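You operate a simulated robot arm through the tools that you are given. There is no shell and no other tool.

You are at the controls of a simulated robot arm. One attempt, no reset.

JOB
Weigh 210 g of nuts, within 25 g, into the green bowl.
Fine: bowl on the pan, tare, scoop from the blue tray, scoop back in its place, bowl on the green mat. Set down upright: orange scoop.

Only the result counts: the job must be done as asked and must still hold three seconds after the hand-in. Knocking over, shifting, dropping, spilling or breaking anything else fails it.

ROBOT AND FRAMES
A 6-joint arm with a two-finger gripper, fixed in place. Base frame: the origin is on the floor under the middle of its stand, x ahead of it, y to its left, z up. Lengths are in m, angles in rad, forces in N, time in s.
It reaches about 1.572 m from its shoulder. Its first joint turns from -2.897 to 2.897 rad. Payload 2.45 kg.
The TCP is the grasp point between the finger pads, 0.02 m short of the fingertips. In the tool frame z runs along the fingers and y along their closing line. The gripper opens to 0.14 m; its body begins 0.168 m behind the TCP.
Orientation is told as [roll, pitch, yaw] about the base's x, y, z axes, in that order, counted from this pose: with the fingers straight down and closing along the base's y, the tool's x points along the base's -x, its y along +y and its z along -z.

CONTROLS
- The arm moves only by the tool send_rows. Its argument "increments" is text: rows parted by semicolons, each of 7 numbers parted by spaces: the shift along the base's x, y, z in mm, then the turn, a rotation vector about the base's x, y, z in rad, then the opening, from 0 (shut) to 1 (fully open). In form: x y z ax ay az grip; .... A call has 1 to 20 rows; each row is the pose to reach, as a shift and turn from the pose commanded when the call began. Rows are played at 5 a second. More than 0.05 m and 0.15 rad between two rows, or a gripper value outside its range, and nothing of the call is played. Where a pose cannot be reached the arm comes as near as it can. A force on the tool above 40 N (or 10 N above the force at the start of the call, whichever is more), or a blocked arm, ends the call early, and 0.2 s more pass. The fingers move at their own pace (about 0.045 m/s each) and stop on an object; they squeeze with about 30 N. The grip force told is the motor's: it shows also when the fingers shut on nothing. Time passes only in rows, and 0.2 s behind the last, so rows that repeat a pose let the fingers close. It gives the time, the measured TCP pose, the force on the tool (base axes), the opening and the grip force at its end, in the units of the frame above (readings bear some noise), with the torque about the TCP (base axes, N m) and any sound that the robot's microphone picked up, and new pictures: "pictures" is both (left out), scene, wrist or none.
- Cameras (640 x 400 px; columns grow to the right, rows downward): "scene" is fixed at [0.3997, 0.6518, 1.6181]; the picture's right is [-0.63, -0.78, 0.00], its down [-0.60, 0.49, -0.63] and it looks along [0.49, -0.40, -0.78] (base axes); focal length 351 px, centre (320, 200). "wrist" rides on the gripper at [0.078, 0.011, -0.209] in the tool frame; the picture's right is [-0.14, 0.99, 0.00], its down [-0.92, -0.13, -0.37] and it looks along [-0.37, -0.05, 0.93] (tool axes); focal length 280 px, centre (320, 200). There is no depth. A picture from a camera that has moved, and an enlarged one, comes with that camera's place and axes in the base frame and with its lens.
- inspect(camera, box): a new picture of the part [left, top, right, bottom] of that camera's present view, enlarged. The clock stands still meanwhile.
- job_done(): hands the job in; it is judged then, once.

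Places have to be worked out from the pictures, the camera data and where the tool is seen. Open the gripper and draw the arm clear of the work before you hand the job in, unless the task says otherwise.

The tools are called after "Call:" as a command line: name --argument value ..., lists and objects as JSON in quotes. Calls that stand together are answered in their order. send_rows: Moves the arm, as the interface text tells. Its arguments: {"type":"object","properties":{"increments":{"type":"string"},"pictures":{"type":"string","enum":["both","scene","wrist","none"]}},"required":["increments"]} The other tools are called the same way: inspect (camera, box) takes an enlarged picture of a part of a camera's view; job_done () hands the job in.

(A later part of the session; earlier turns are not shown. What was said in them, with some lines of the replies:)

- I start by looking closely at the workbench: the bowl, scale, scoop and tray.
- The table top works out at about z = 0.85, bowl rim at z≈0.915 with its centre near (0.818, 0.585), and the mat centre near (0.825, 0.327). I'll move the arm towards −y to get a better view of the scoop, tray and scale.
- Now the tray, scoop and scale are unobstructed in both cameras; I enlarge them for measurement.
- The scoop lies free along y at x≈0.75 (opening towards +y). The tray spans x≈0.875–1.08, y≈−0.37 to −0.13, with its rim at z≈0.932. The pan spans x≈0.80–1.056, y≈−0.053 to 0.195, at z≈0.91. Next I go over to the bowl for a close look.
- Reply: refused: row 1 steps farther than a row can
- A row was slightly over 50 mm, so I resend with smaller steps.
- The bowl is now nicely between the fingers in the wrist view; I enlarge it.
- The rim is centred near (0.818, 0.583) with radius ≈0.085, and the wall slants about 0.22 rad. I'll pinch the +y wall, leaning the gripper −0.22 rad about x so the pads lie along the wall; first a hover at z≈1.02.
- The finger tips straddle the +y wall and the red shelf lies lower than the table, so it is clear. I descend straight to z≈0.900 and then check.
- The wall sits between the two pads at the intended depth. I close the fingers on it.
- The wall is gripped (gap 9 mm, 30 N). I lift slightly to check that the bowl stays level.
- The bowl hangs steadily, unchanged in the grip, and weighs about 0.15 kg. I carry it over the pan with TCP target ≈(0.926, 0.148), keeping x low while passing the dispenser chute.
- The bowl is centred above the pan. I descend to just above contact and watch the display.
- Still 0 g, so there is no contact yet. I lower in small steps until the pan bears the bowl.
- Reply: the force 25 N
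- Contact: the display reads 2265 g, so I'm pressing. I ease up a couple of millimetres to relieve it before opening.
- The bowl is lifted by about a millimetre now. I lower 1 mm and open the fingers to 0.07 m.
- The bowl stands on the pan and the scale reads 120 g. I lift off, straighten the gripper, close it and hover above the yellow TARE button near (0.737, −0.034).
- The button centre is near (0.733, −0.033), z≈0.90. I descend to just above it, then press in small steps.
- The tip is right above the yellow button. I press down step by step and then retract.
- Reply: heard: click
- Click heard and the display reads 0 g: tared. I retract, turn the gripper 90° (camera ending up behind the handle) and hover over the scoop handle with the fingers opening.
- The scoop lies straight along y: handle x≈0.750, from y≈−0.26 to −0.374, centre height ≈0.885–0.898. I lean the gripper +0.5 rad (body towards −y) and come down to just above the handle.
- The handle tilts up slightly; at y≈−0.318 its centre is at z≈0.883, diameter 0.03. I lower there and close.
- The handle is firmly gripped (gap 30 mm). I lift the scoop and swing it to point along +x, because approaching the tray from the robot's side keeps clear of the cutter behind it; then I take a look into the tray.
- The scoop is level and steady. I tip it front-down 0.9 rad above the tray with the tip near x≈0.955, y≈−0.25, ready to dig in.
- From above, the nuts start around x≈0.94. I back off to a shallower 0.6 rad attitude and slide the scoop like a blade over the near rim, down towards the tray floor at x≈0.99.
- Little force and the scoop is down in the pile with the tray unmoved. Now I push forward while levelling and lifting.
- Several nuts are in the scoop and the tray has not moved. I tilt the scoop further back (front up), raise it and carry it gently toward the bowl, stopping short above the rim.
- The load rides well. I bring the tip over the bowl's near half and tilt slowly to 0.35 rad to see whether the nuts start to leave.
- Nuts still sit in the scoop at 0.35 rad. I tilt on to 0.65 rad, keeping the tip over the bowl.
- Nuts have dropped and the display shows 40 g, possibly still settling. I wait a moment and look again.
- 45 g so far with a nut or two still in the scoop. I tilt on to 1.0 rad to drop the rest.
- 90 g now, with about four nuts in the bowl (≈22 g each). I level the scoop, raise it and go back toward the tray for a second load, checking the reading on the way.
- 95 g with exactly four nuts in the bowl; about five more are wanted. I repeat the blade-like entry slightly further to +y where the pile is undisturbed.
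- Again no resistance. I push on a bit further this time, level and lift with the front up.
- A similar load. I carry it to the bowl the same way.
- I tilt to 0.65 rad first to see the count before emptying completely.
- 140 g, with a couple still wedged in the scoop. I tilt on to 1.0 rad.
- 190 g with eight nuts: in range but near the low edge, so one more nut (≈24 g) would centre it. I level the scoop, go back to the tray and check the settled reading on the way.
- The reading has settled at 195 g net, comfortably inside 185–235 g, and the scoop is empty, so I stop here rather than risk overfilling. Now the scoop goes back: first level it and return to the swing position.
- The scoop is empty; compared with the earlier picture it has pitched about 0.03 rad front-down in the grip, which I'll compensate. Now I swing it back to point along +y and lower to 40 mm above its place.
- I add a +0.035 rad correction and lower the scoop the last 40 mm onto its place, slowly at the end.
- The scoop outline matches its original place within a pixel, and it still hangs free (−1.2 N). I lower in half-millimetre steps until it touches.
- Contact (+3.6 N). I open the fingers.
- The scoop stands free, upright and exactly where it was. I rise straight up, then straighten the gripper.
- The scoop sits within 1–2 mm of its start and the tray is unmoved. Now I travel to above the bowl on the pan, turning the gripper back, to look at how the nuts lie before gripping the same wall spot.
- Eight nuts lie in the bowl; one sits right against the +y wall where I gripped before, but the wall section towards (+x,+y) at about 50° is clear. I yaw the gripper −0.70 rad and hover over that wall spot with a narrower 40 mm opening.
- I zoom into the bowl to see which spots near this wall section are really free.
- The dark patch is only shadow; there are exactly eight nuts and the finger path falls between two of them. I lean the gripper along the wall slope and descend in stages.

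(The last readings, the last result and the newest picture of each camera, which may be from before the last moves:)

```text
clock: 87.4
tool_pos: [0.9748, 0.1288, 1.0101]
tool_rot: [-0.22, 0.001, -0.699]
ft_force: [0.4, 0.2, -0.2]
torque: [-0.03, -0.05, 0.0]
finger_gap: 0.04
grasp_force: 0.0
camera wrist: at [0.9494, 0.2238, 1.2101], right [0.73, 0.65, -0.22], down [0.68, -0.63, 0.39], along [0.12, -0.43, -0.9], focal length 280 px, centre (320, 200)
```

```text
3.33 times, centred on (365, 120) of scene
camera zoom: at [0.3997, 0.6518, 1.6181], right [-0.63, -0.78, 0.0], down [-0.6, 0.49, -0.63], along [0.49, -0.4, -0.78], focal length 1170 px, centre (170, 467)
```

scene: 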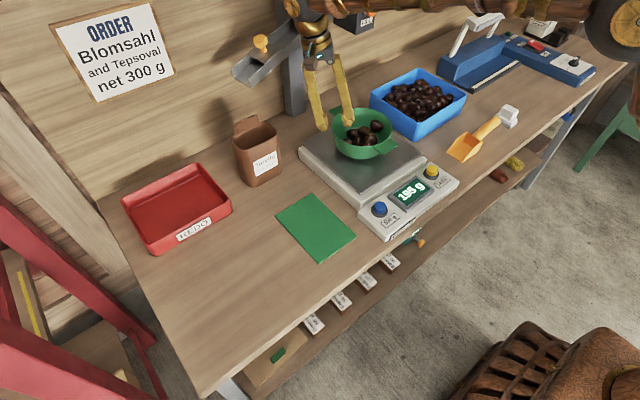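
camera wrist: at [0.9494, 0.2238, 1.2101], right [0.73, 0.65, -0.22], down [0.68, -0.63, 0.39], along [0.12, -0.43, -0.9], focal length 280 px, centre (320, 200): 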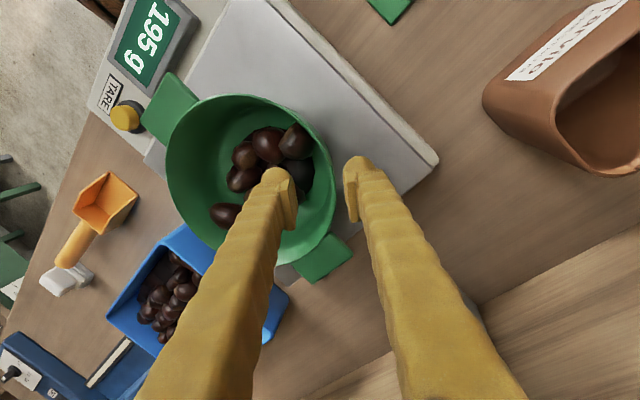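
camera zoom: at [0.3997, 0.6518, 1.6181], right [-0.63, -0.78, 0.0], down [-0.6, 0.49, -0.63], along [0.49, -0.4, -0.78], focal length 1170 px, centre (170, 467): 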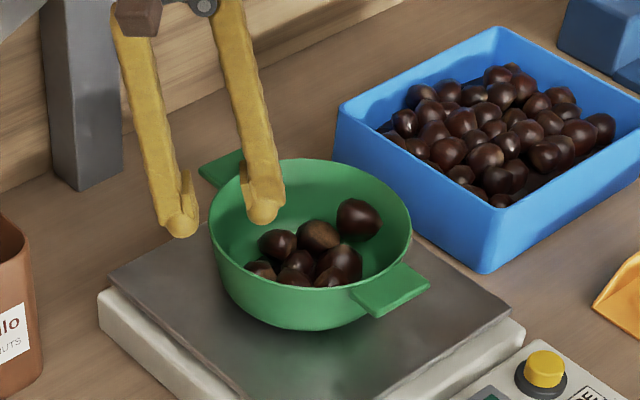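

The fingers straddle the wall. I lower to the grip height in short steps.

Call:
send_rows --increments "0 0 -18 0 0 0 0.286; 0 0 -32 0 0 0 0.286; 0 0 -42 0 0 0 0.286; 0 0 -49 0 0 0 0.286; 0 0 -49 0 0 0 0.286"

Call:
inspect --camera "wrist" --box '[170, 60, 430, 280]'

Call:
inspect --camera "scene" --box '[300, 60, 460, 220]'

```text
clock: 88.6
tool_pos: [0.9745, 0.1286, 0.9621]
tool_rot: [-0.219, 0.0, -0.699]
ft_force: [-1.0, -0.5, 0.1]
torque: [-0.01, -0.01, -0.02]
finger_gap: 0.04
grasp_force: 0.1
camera wrist: at [0.9503, 0.2244, 1.1611], right [0.73, 0.65, -0.22], down [0.68, -0.63, 0.39], along [0.12, -0.43, -0.9], focal length 280 px, centre (320, 200)
```

scene: 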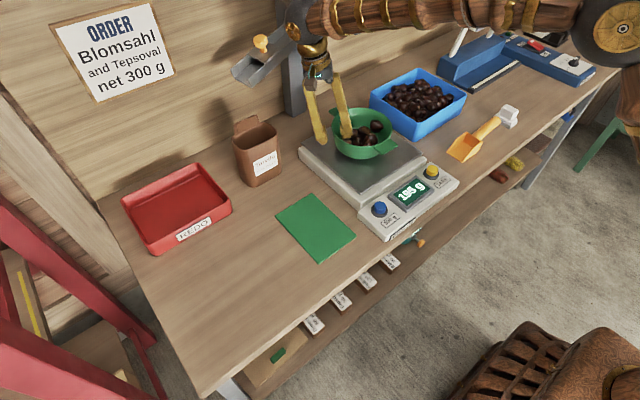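
wrist: 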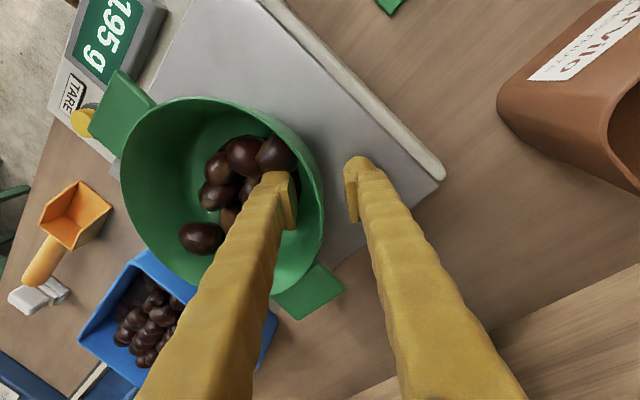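

```text
1.82 times, centred on (300, 170) of wrist
camera zoom: at [0.9503, 0.2244, 1.1611], right [0.73, 0.65, -0.22], down [0.68, -0.63, 0.39], along [0.12, -0.43, -0.9], focal length 510 px, centre (356, 254)
```

zoom: 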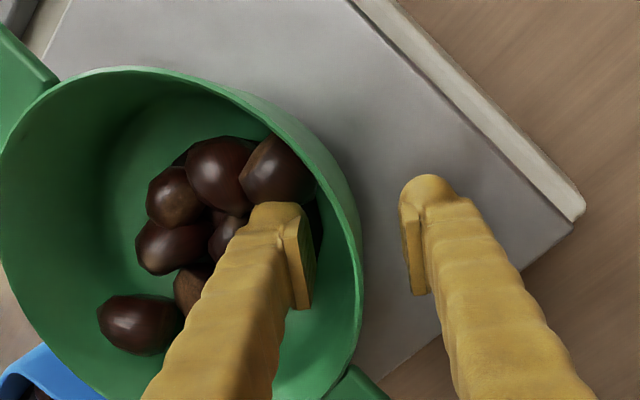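

```text
2.50 times, centred on (380, 140) of scene
camera zoom: at [0.3997, 0.6518, 1.6181], right [-0.63, -0.78, 0.0], down [-0.6, 0.49, -0.63], along [0.49, -0.4, -0.78], focal length 877 px, centre (170, 350)
```

zoom: 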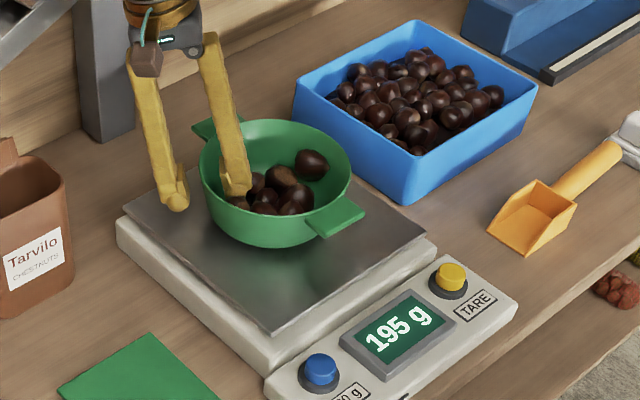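

The pad lies between nut and wall without a nut trapped in between. I close.

Call:
send_rows --increments "0 0 0 0 0 0 0.2; 0 0 0 0 0 0 0.1; 0 0 0 0 0 0 0; 0 0 0 0 0 0 0; 0 0 0 0 0 0 0; 0 0 0 0 0 0 0"

Call:
inspect --camera "wrist" --box '[170, 60, 430, 280]'

Call:
inspect --camera "scene" --box '[300, 60, 460, 220]'

```text
clock: 90.0
tool_pos: [0.9755, 0.1298, 0.9607]
tool_rot: [-0.219, -0.001, -0.698]
ft_force: [-0.7, 0.4, 2.0]
torque: [0.14, 0.21, -0.05]
finger_gap: 0.0076
grasp_force: 29.7
camera wrist: at [0.9503, 0.2244, 1.1611], right [0.73, 0.65, -0.22], down [0.68, -0.63, 0.39], along [0.12, -0.43, -0.9], focal length 280 px, centre (320, 200)
```

scene: 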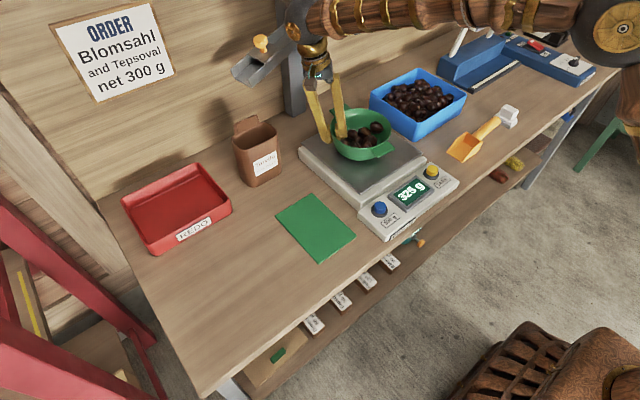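
wrist: 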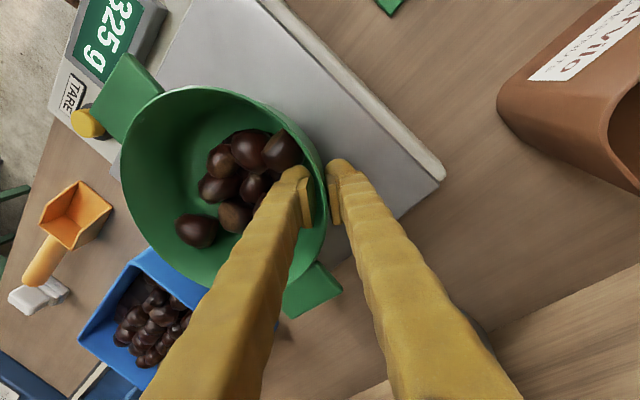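

```text
1.82 times, centred on (300, 170) of wrist
camera zoom: at [0.9503, 0.2244, 1.1611], right [0.73, 0.65, -0.22], down [0.68, -0.63, 0.39], along [0.12, -0.43, -0.9], focal length 510 px, centre (356, 254)
```

zoom: 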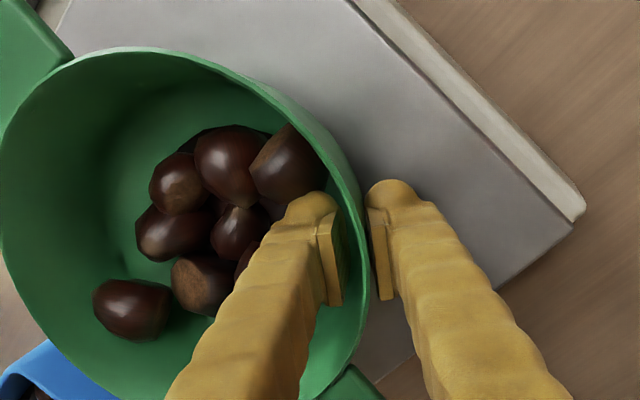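

```text
2.50 times, centred on (380, 140) of scene
camera zoom: at [0.3997, 0.6518, 1.6181], right [-0.63, -0.78, 0.0], down [-0.6, 0.49, -0.63], along [0.49, -0.4, -0.78], focal length 877 px, centre (170, 350)
```

zoom: 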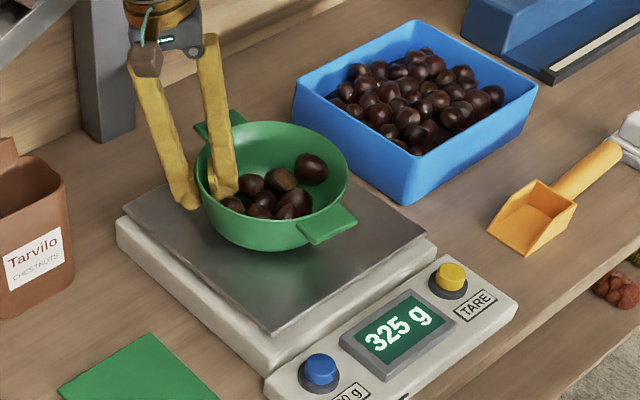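

Firm grip (7.6 mm gap). I lift slowly a few centimetres and check tilt and holding.

Call:
send_rows --increments "0 0 4 0 0 0 0; 0 0 10 0 0 0 0; 0 0 20 0 0 0 0; 0 0 32 0 0 0 0; 0 0 45 0 0 0 0; 0 0 45 0 0 0 0"

Call:
inspect --camera "wrist" --box '[170, 60, 430, 280]'

Call:
inspect --camera "scene" --box '[300, 60, 460, 220]'

```text
clock: 91.4
tool_pos: [0.9745, 0.1283, 1.0056]
tool_rot: [-0.22, 0.0, -0.699]
ft_force: [0.5, 0.4, -4.1]
torque: [0.14, -0.16, 0.01]
finger_gap: 0.0075
grasp_force: 30.3
camera wrist: at [0.9503, 0.2237, 1.2053], right [0.73, 0.65, -0.22], down [0.68, -0.63, 0.39], along [0.12, -0.43, -0.9], focal length 280 px, centre (320, 200)
```

scene: 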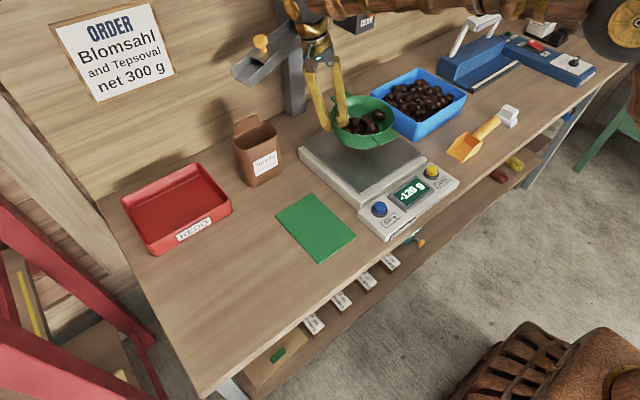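
wrist: 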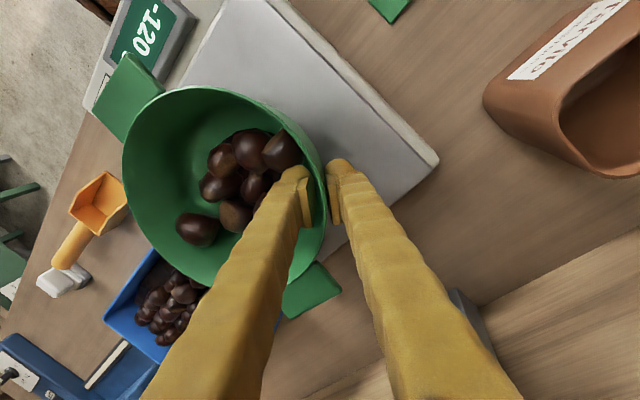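

```text
1.82 times, centred on (300, 170) of wrist
camera zoom: at [0.9503, 0.2237, 1.2053], right [0.73, 0.65, -0.22], down [0.68, -0.63, 0.39], along [0.12, -0.43, -0.9], focal length 510 px, centre (356, 254)
```

zoom: 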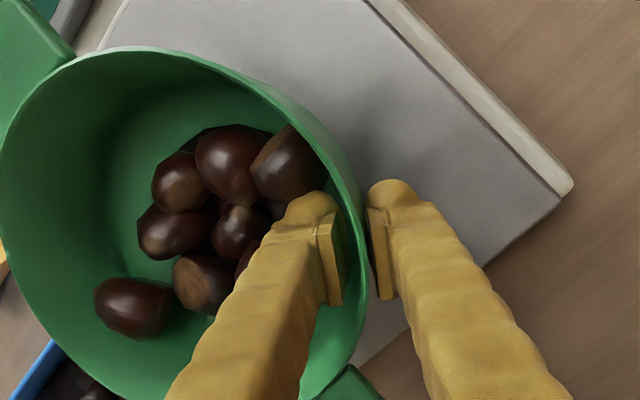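

```text
2.50 times, centred on (380, 140) of scene
camera zoom: at [0.3997, 0.6518, 1.6181], right [-0.63, -0.78, 0.0], down [-0.6, 0.49, -0.63], along [0.49, -0.4, -0.78], focal length 877 px, centre (170, 350)
```

zoom: 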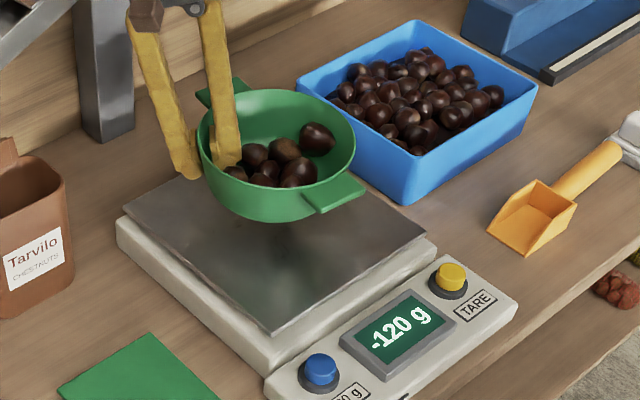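

The bowl hangs level and all nuts stay put (scale shows −120 g). I carry it away from the chute and over to the mat, TCP target ≈(0.872, 0.383).

Call:
send_rows --increments "-8 6 15 0 0 0 0; -24 20 28 0 0 0 0; -46 40 30 0 0 0 0; -68 64 30 0 0 0 0; -86 90 30 0 0 0 0; -98 119 30 0 0 0 0; -103 149 30 0 0 0 0; -103 180 30 0 0 0 0; -103 210 30 0 0 0 0; -103 235 30 0 0 0 0; -103 249 30 0 0 0 0; -103 253 30 0 0 0 0; -103 253 30 0 0 0 0"

Call:
inspect --camera "wrist" --box '[80, 40, 440, 300]'

Call:
inspect --camera "scene" --box '[220, 100, 400, 280]'

```text
clock: 94.2
tool_pos: [0.8703, 0.3838, 1.0365]
tool_rot: [-0.219, 0.0, -0.697]
ft_force: [0.6, -0.1, -3.1]
torque: [0.2, -0.17, -0.01]
finger_gap: 0.0076
grasp_force: 30.5
camera wrist: at [0.8461, 0.4779, 1.236], right [0.73, 0.65, -0.22], down [0.68, -0.63, 0.39], along [0.12, -0.43, -0.9], focal length 280 px, centre (320, 200)
```

scene: 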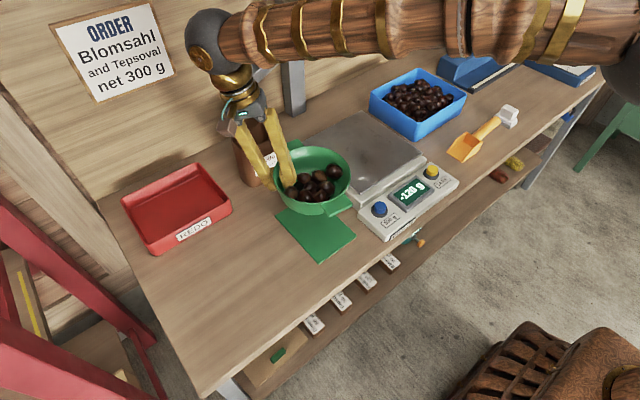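
wrist: 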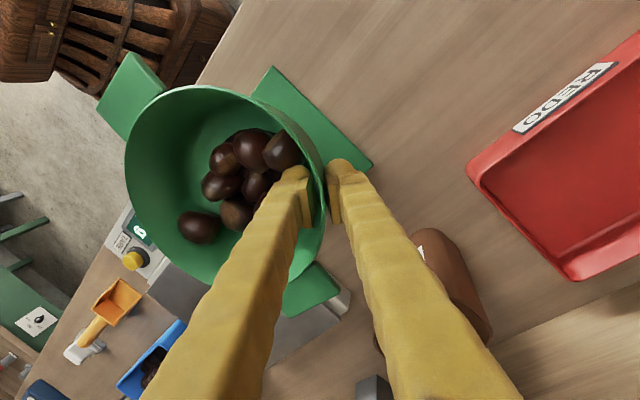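

```text
1.54 times, centred on (260, 170) of wrist
camera zoom: at [0.8461, 0.4779, 1.236], right [0.73, 0.65, -0.22], down [0.68, -0.63, 0.39], along [0.12, -0.43, -0.9], focal length 431 px, centre (412, 246)
```

zoom: 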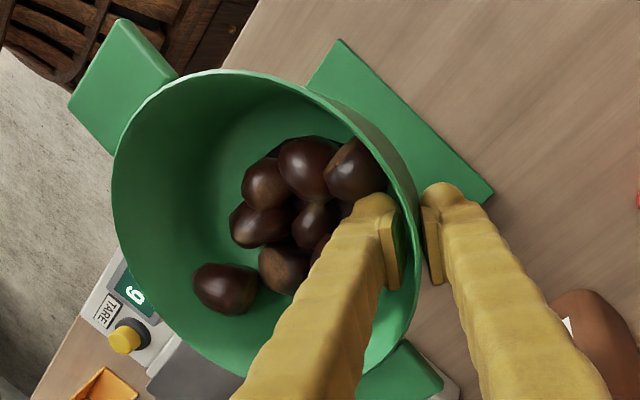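

```text
2.22 times, centred on (310, 190) of scene
camera zoom: at [0.3997, 0.6518, 1.6181], right [-0.63, -0.78, 0.0], down [-0.6, 0.49, -0.63], along [0.49, -0.4, -0.78], focal length 780 px, centre (342, 222)
```

zoom: 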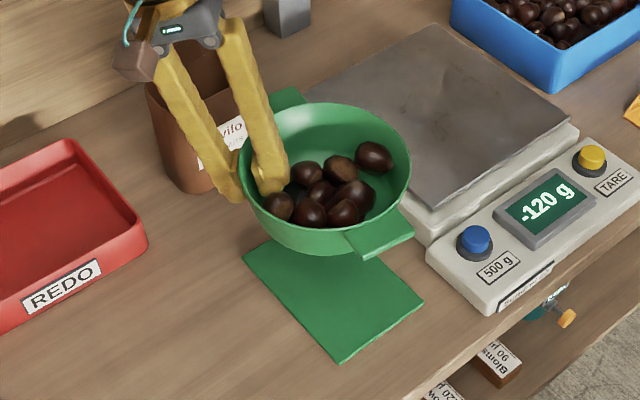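

The bowl hovers over the mat, about 4 mm too far in +y. I correct that and descend to just above contact.

Call:
send_rows --increments "0 -2 -20 0 0 0 0; 0 -4 -50 0 0 0 0; 0 -4 -80 0 0 0 0; 0 -4 -105 0 0 0 0; 0 -4 -118 0 0 0 0; 0 -4 -125 0 0 0 0; 0 -4 -125 0 0 0 0"

Call:
inspect --camera "scene" --box '[220, 100, 400, 280]'

```text
clock: 95.8
tool_pos: [0.8722, 0.3789, 0.9134]
tool_rot: [-0.219, 0.001, -0.698]
ft_force: [-0.4, 0.0, -2.9]
torque: [0.19, -0.15, 0.02]
finger_gap: 0.0073
grasp_force: 30.1
camera wrist: at [0.8472, 0.4733, 1.1119], right [0.73, 0.65, -0.22], down [0.68, -0.63, 0.39], along [0.12, -0.43, -0.9], focal length 280 px, centre (320, 200)
```

scene: 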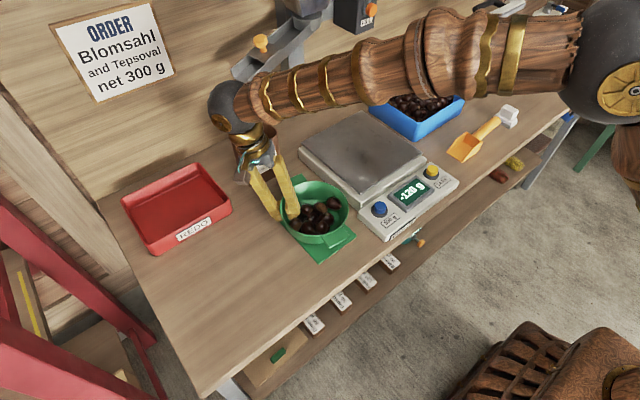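
wrist: 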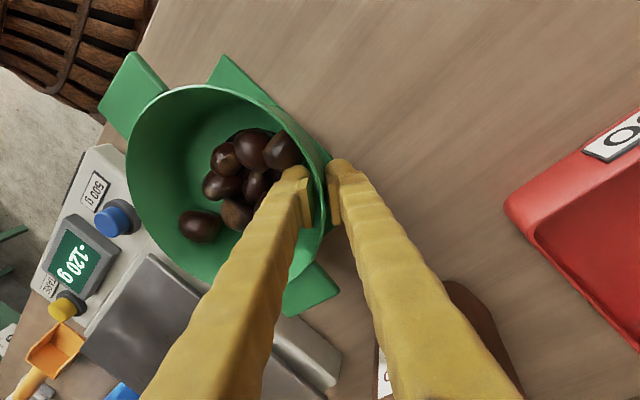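

```text
2.22 times, centred on (310, 190) of scene
camera zoom: at [0.3997, 0.6518, 1.6181], right [-0.63, -0.78, 0.0], down [-0.6, 0.49, -0.63], along [0.49, -0.4, -0.78], focal length 780 px, centre (342, 222)
```

zoom: 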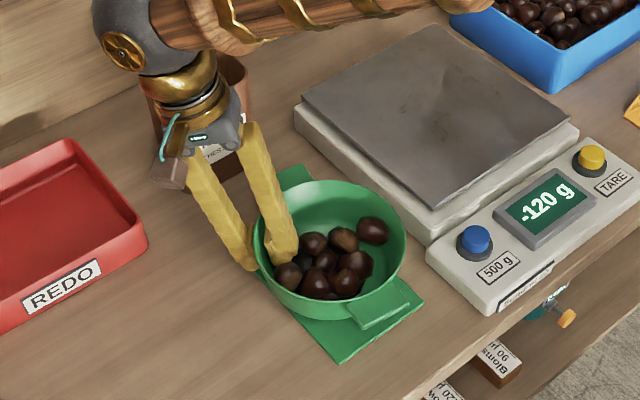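

The bowl lines up with the mat centre. I lower in small steps to touch down.

Call:
send_rows --increments "0 0 -2 0 0 0 0; 0 0 -4 0 0 0 0; 0 0 -4 0 0 0 0" --pictures "none"

```text
clock: 96.6
tool_pos: [0.8709, 0.3779, 0.9083]
tool_rot: [-0.219, 0.0, -0.697]
ft_force: [-0.3, 0.4, -3.0]
torque: [0.19, -0.16, 0.02]
finger_gap: 0.0078
grasp_force: 30.3
```

Still free (−3.0 N). I continue in 1 mm steps.

Call:
send_rows --increments "0 0 -1 0 0 0 0; 0 0 -2 0 0 0 0; 0 0 -2 0 0 0 0" --pictures "none"

```text
clock: 97.4
tool_pos: [0.8705, 0.3791, 0.9074]
tool_rot: [-0.219, 0.0, -0.698]
ft_force: [2.5, 1.4, 0.2]
torque: [-0.04, 0.07, 0.03]
finger_gap: 0.0076
grasp_force: 30.1
```

The mat now bears the weight. I open the fingers to 40 mm.

Call:
send_rows --increments "0 0 -0.5 0 0 0 0; 0 0 -0.5 0 0 0 0.1; 0 0 -0.5 0 0 0 0.2; 0 0 -0.5 0 0 0 0.28; 0 0 -0.5 0 0 0 0.28; 0 0 -0.5 0 0 0 0.28"

Call:
inspect --camera "wrist" --box '[100, 60, 420, 300]'

Call:
inspect --camera "scene" --box '[220, 100, 400, 280]'

```text
clock: 98.8
tool_pos: [0.8717, 0.379, 0.905]
tool_rot: [-0.22, 0.0, -0.698]
ft_force: [-0.2, -0.7, 0.3]
torque: [-0.01, 0.02, -0.01]
finger_gap: 0.0392
grasp_force: 0.1
camera wrist: at [0.8467, 0.4732, 1.1051], right [0.73, 0.65, -0.22], down [0.68, -0.63, 0.39], along [0.12, -0.43, -0.9], focal length 280 px, centre (320, 200)
```

scene: 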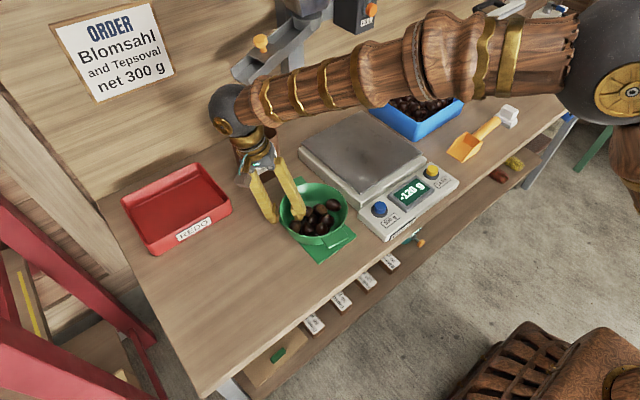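
wrist: 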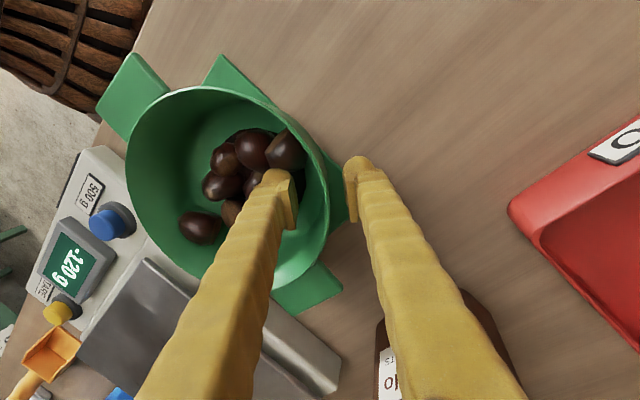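

```text
1.67 times, centred on (260, 180) of wrist
camera zoom: at [0.8467, 0.4732, 1.1051], right [0.73, 0.65, -0.22], down [0.68, -0.63, 0.39], along [0.12, -0.43, -0.9], focal length 467 px, centre (420, 233)
```

zoom: 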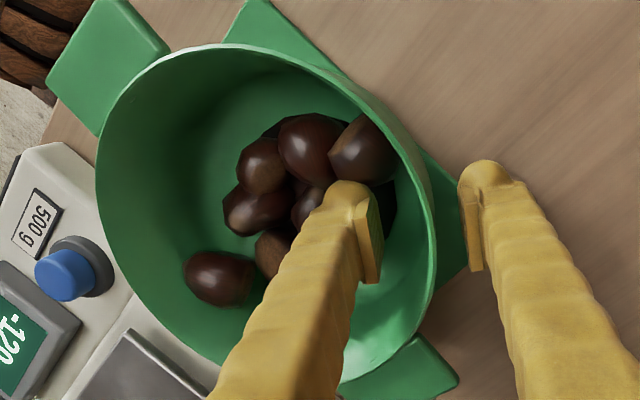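

```text
2.22 times, centred on (310, 190) of scene
camera zoom: at [0.3997, 0.6518, 1.6181], right [-0.63, -0.78, 0.0], down [-0.6, 0.49, -0.63], along [0.49, -0.4, -0.78], focal length 780 px, centre (342, 222)
```

zoom: 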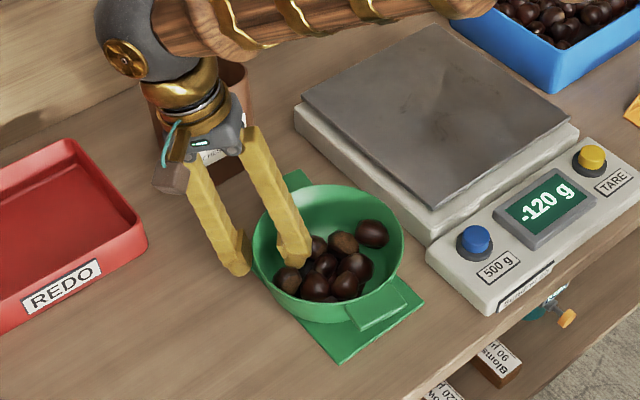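

The bowl is released and stands level on the mat. I raise the gripper straight up and out.

Call:
send_rows --increments "0 0 15 0 0 0 0.28; 0 0 35 0 0 0 0.28; 0 0 65 0 0 0 0.28; 0 0 105 0 0 0 0.28; 0 0 150 0 0 0 0.28; 0 0 195 0 0 0 0.28; -20 -20 230 0.07 -0.06 0 0.5; -40 -40 250 0.14 -0.12 0 0.7; -60 -60 260 0.1685 -0.1415 0 1; -90 -85 270 0.1685 -0.1415 0 1; -120 -110 280 0.1685 -0.1415 0 1; -150 -135 290 0.1685 -0.1415 0 1; -180 -160 300 0.1685 -0.1415 0 1; -210 -185 310 0.1685 -0.1415 0 1; -210 -185 310 0.1685 -0.1415 0 1"

Call:
inspect --camera "scene" --box '[220, 100, 400, 280]'

Call:
inspect --camera "scene" --box '[360, 60, 560, 185]'

```text
clock: 102.0
tool_pos: [0.6617, 0.1927, 1.2158]
tool_rot: [0.001, 0.001, -0.698]
ft_force: [-0.2, 0.1, -0.6]
torque: [-0.04, -0.02, -0.03]
finger_gap: 0.14
grasp_force: 0.1
camera wrist: at [0.6079, 0.2521, 1.4219], right [0.74, 0.67, 0.0], down [0.62, -0.69, 0.37], along [0.25, -0.27, -0.93], focal length 280 px, centre (320, 200)
```

scene: 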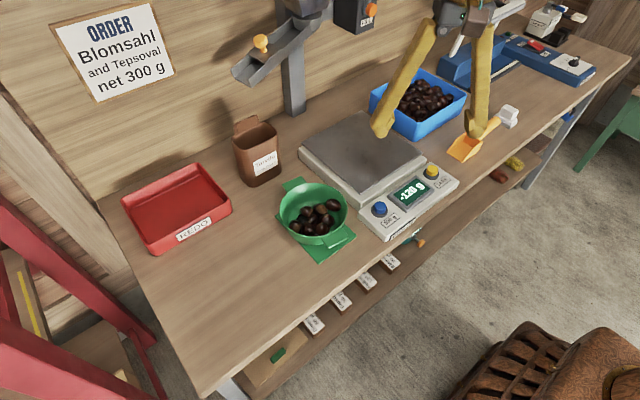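
wrist: 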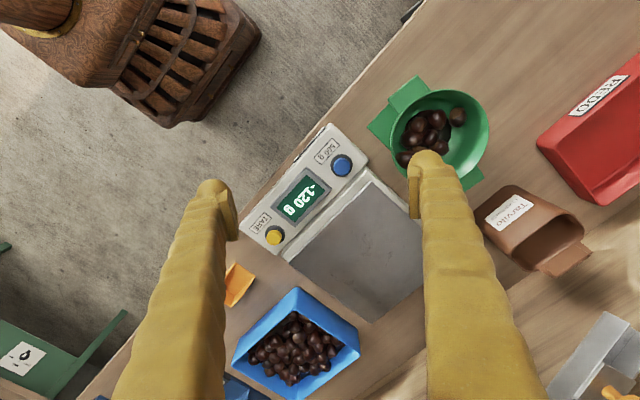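

```text
2.22 times, centred on (310, 190) of scene
camera zoom: at [0.3997, 0.6518, 1.6181], right [-0.63, -0.78, 0.0], down [-0.6, 0.49, -0.63], along [0.49, -0.4, -0.78], focal length 780 px, centre (342, 222)
```

zoom: 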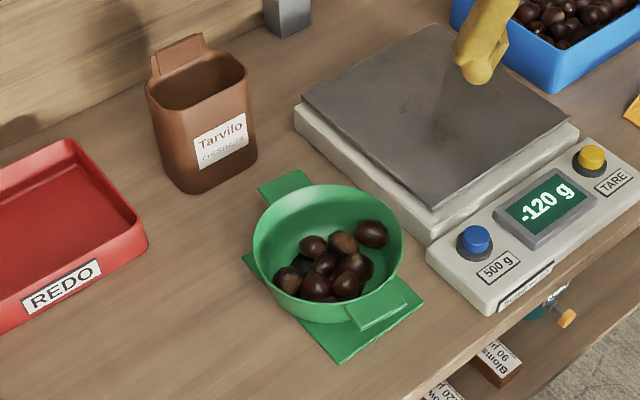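

```text
3.20 times, centred on (460, 122) of scene
camera zoom: at [0.3997, 0.6518, 1.6181], right [-0.63, -0.78, 0.0], down [-0.6, 0.49, -0.63], along [0.49, -0.4, -0.78], focal length 1123 px, centre (-128, 448)
```

zoom: 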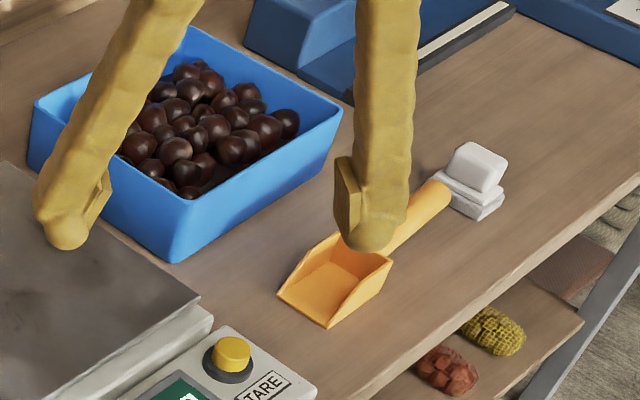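

The bowl with its eight nuts (195 g net) rests centred on the mat. The scoop is upright in its place, and the tray, cup and scale are undisturbed. I draw the open gripper a bit further up and back before handing in.

Call:
send_rows --increments "-20 0 30 0 0 0 1; -40 0 60 0 0 0 1; -60 0 90 0 0 0 1; -60 0 90 0 0 0 1; -60 0 90 0 0 0 1"

```text
clock: 103.2
tool_pos: [0.603, 0.1931, 1.3038]
tool_rot: [0.0, 0.0, -0.697]
ft_force: [0.5, -0.2, 0.1]
torque: [-0.03, -0.02, -0.01]
finger_gap: 0.14
grasp_force: 0.1
camera wrist: at [0.5486, 0.2527, 1.5121], right [0.74, 0.67, 0.0], down [0.62, -0.69, 0.37], along [0.25, -0.27, -0.93], focal length 280 px, centre (320, 200)
```

scene: 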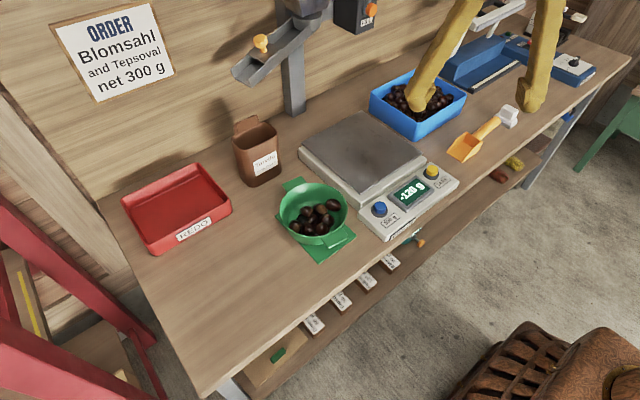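
wrist: 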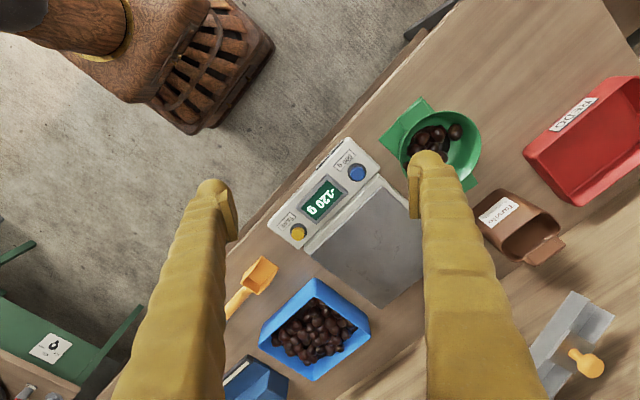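

Everything is at rest, the arm is clear and the gripper is open. I hand the job in.

Call:
job_done

```text
The job is handed in.
```

The job is handed in, and I had no verdict back. The green bowl is on the green mat with 195 g of nuts in it, within the 185–235 g you asked for. The scale was tared with the empty bowl on the pan, and the reading settled at 195 g before I moved the bowl.

- **Nuts:** there are eight in the bowl, from two scoops. I stopped at 195 g because each nut weighs about 24 g, and a third scoop might have gone over 235 g.
- **Scoop:** it is upright in its original place, within about 3 mm as far as the pictures show.
- **Everything else:** I saw no spilled nuts. The blue tray, brown cup and red tray looked unmoved in the last pictures.
- **Arm:** it is clear of the bench with the gripper open.

The order sign on the wall says net 300 g; I followed your 210 g.
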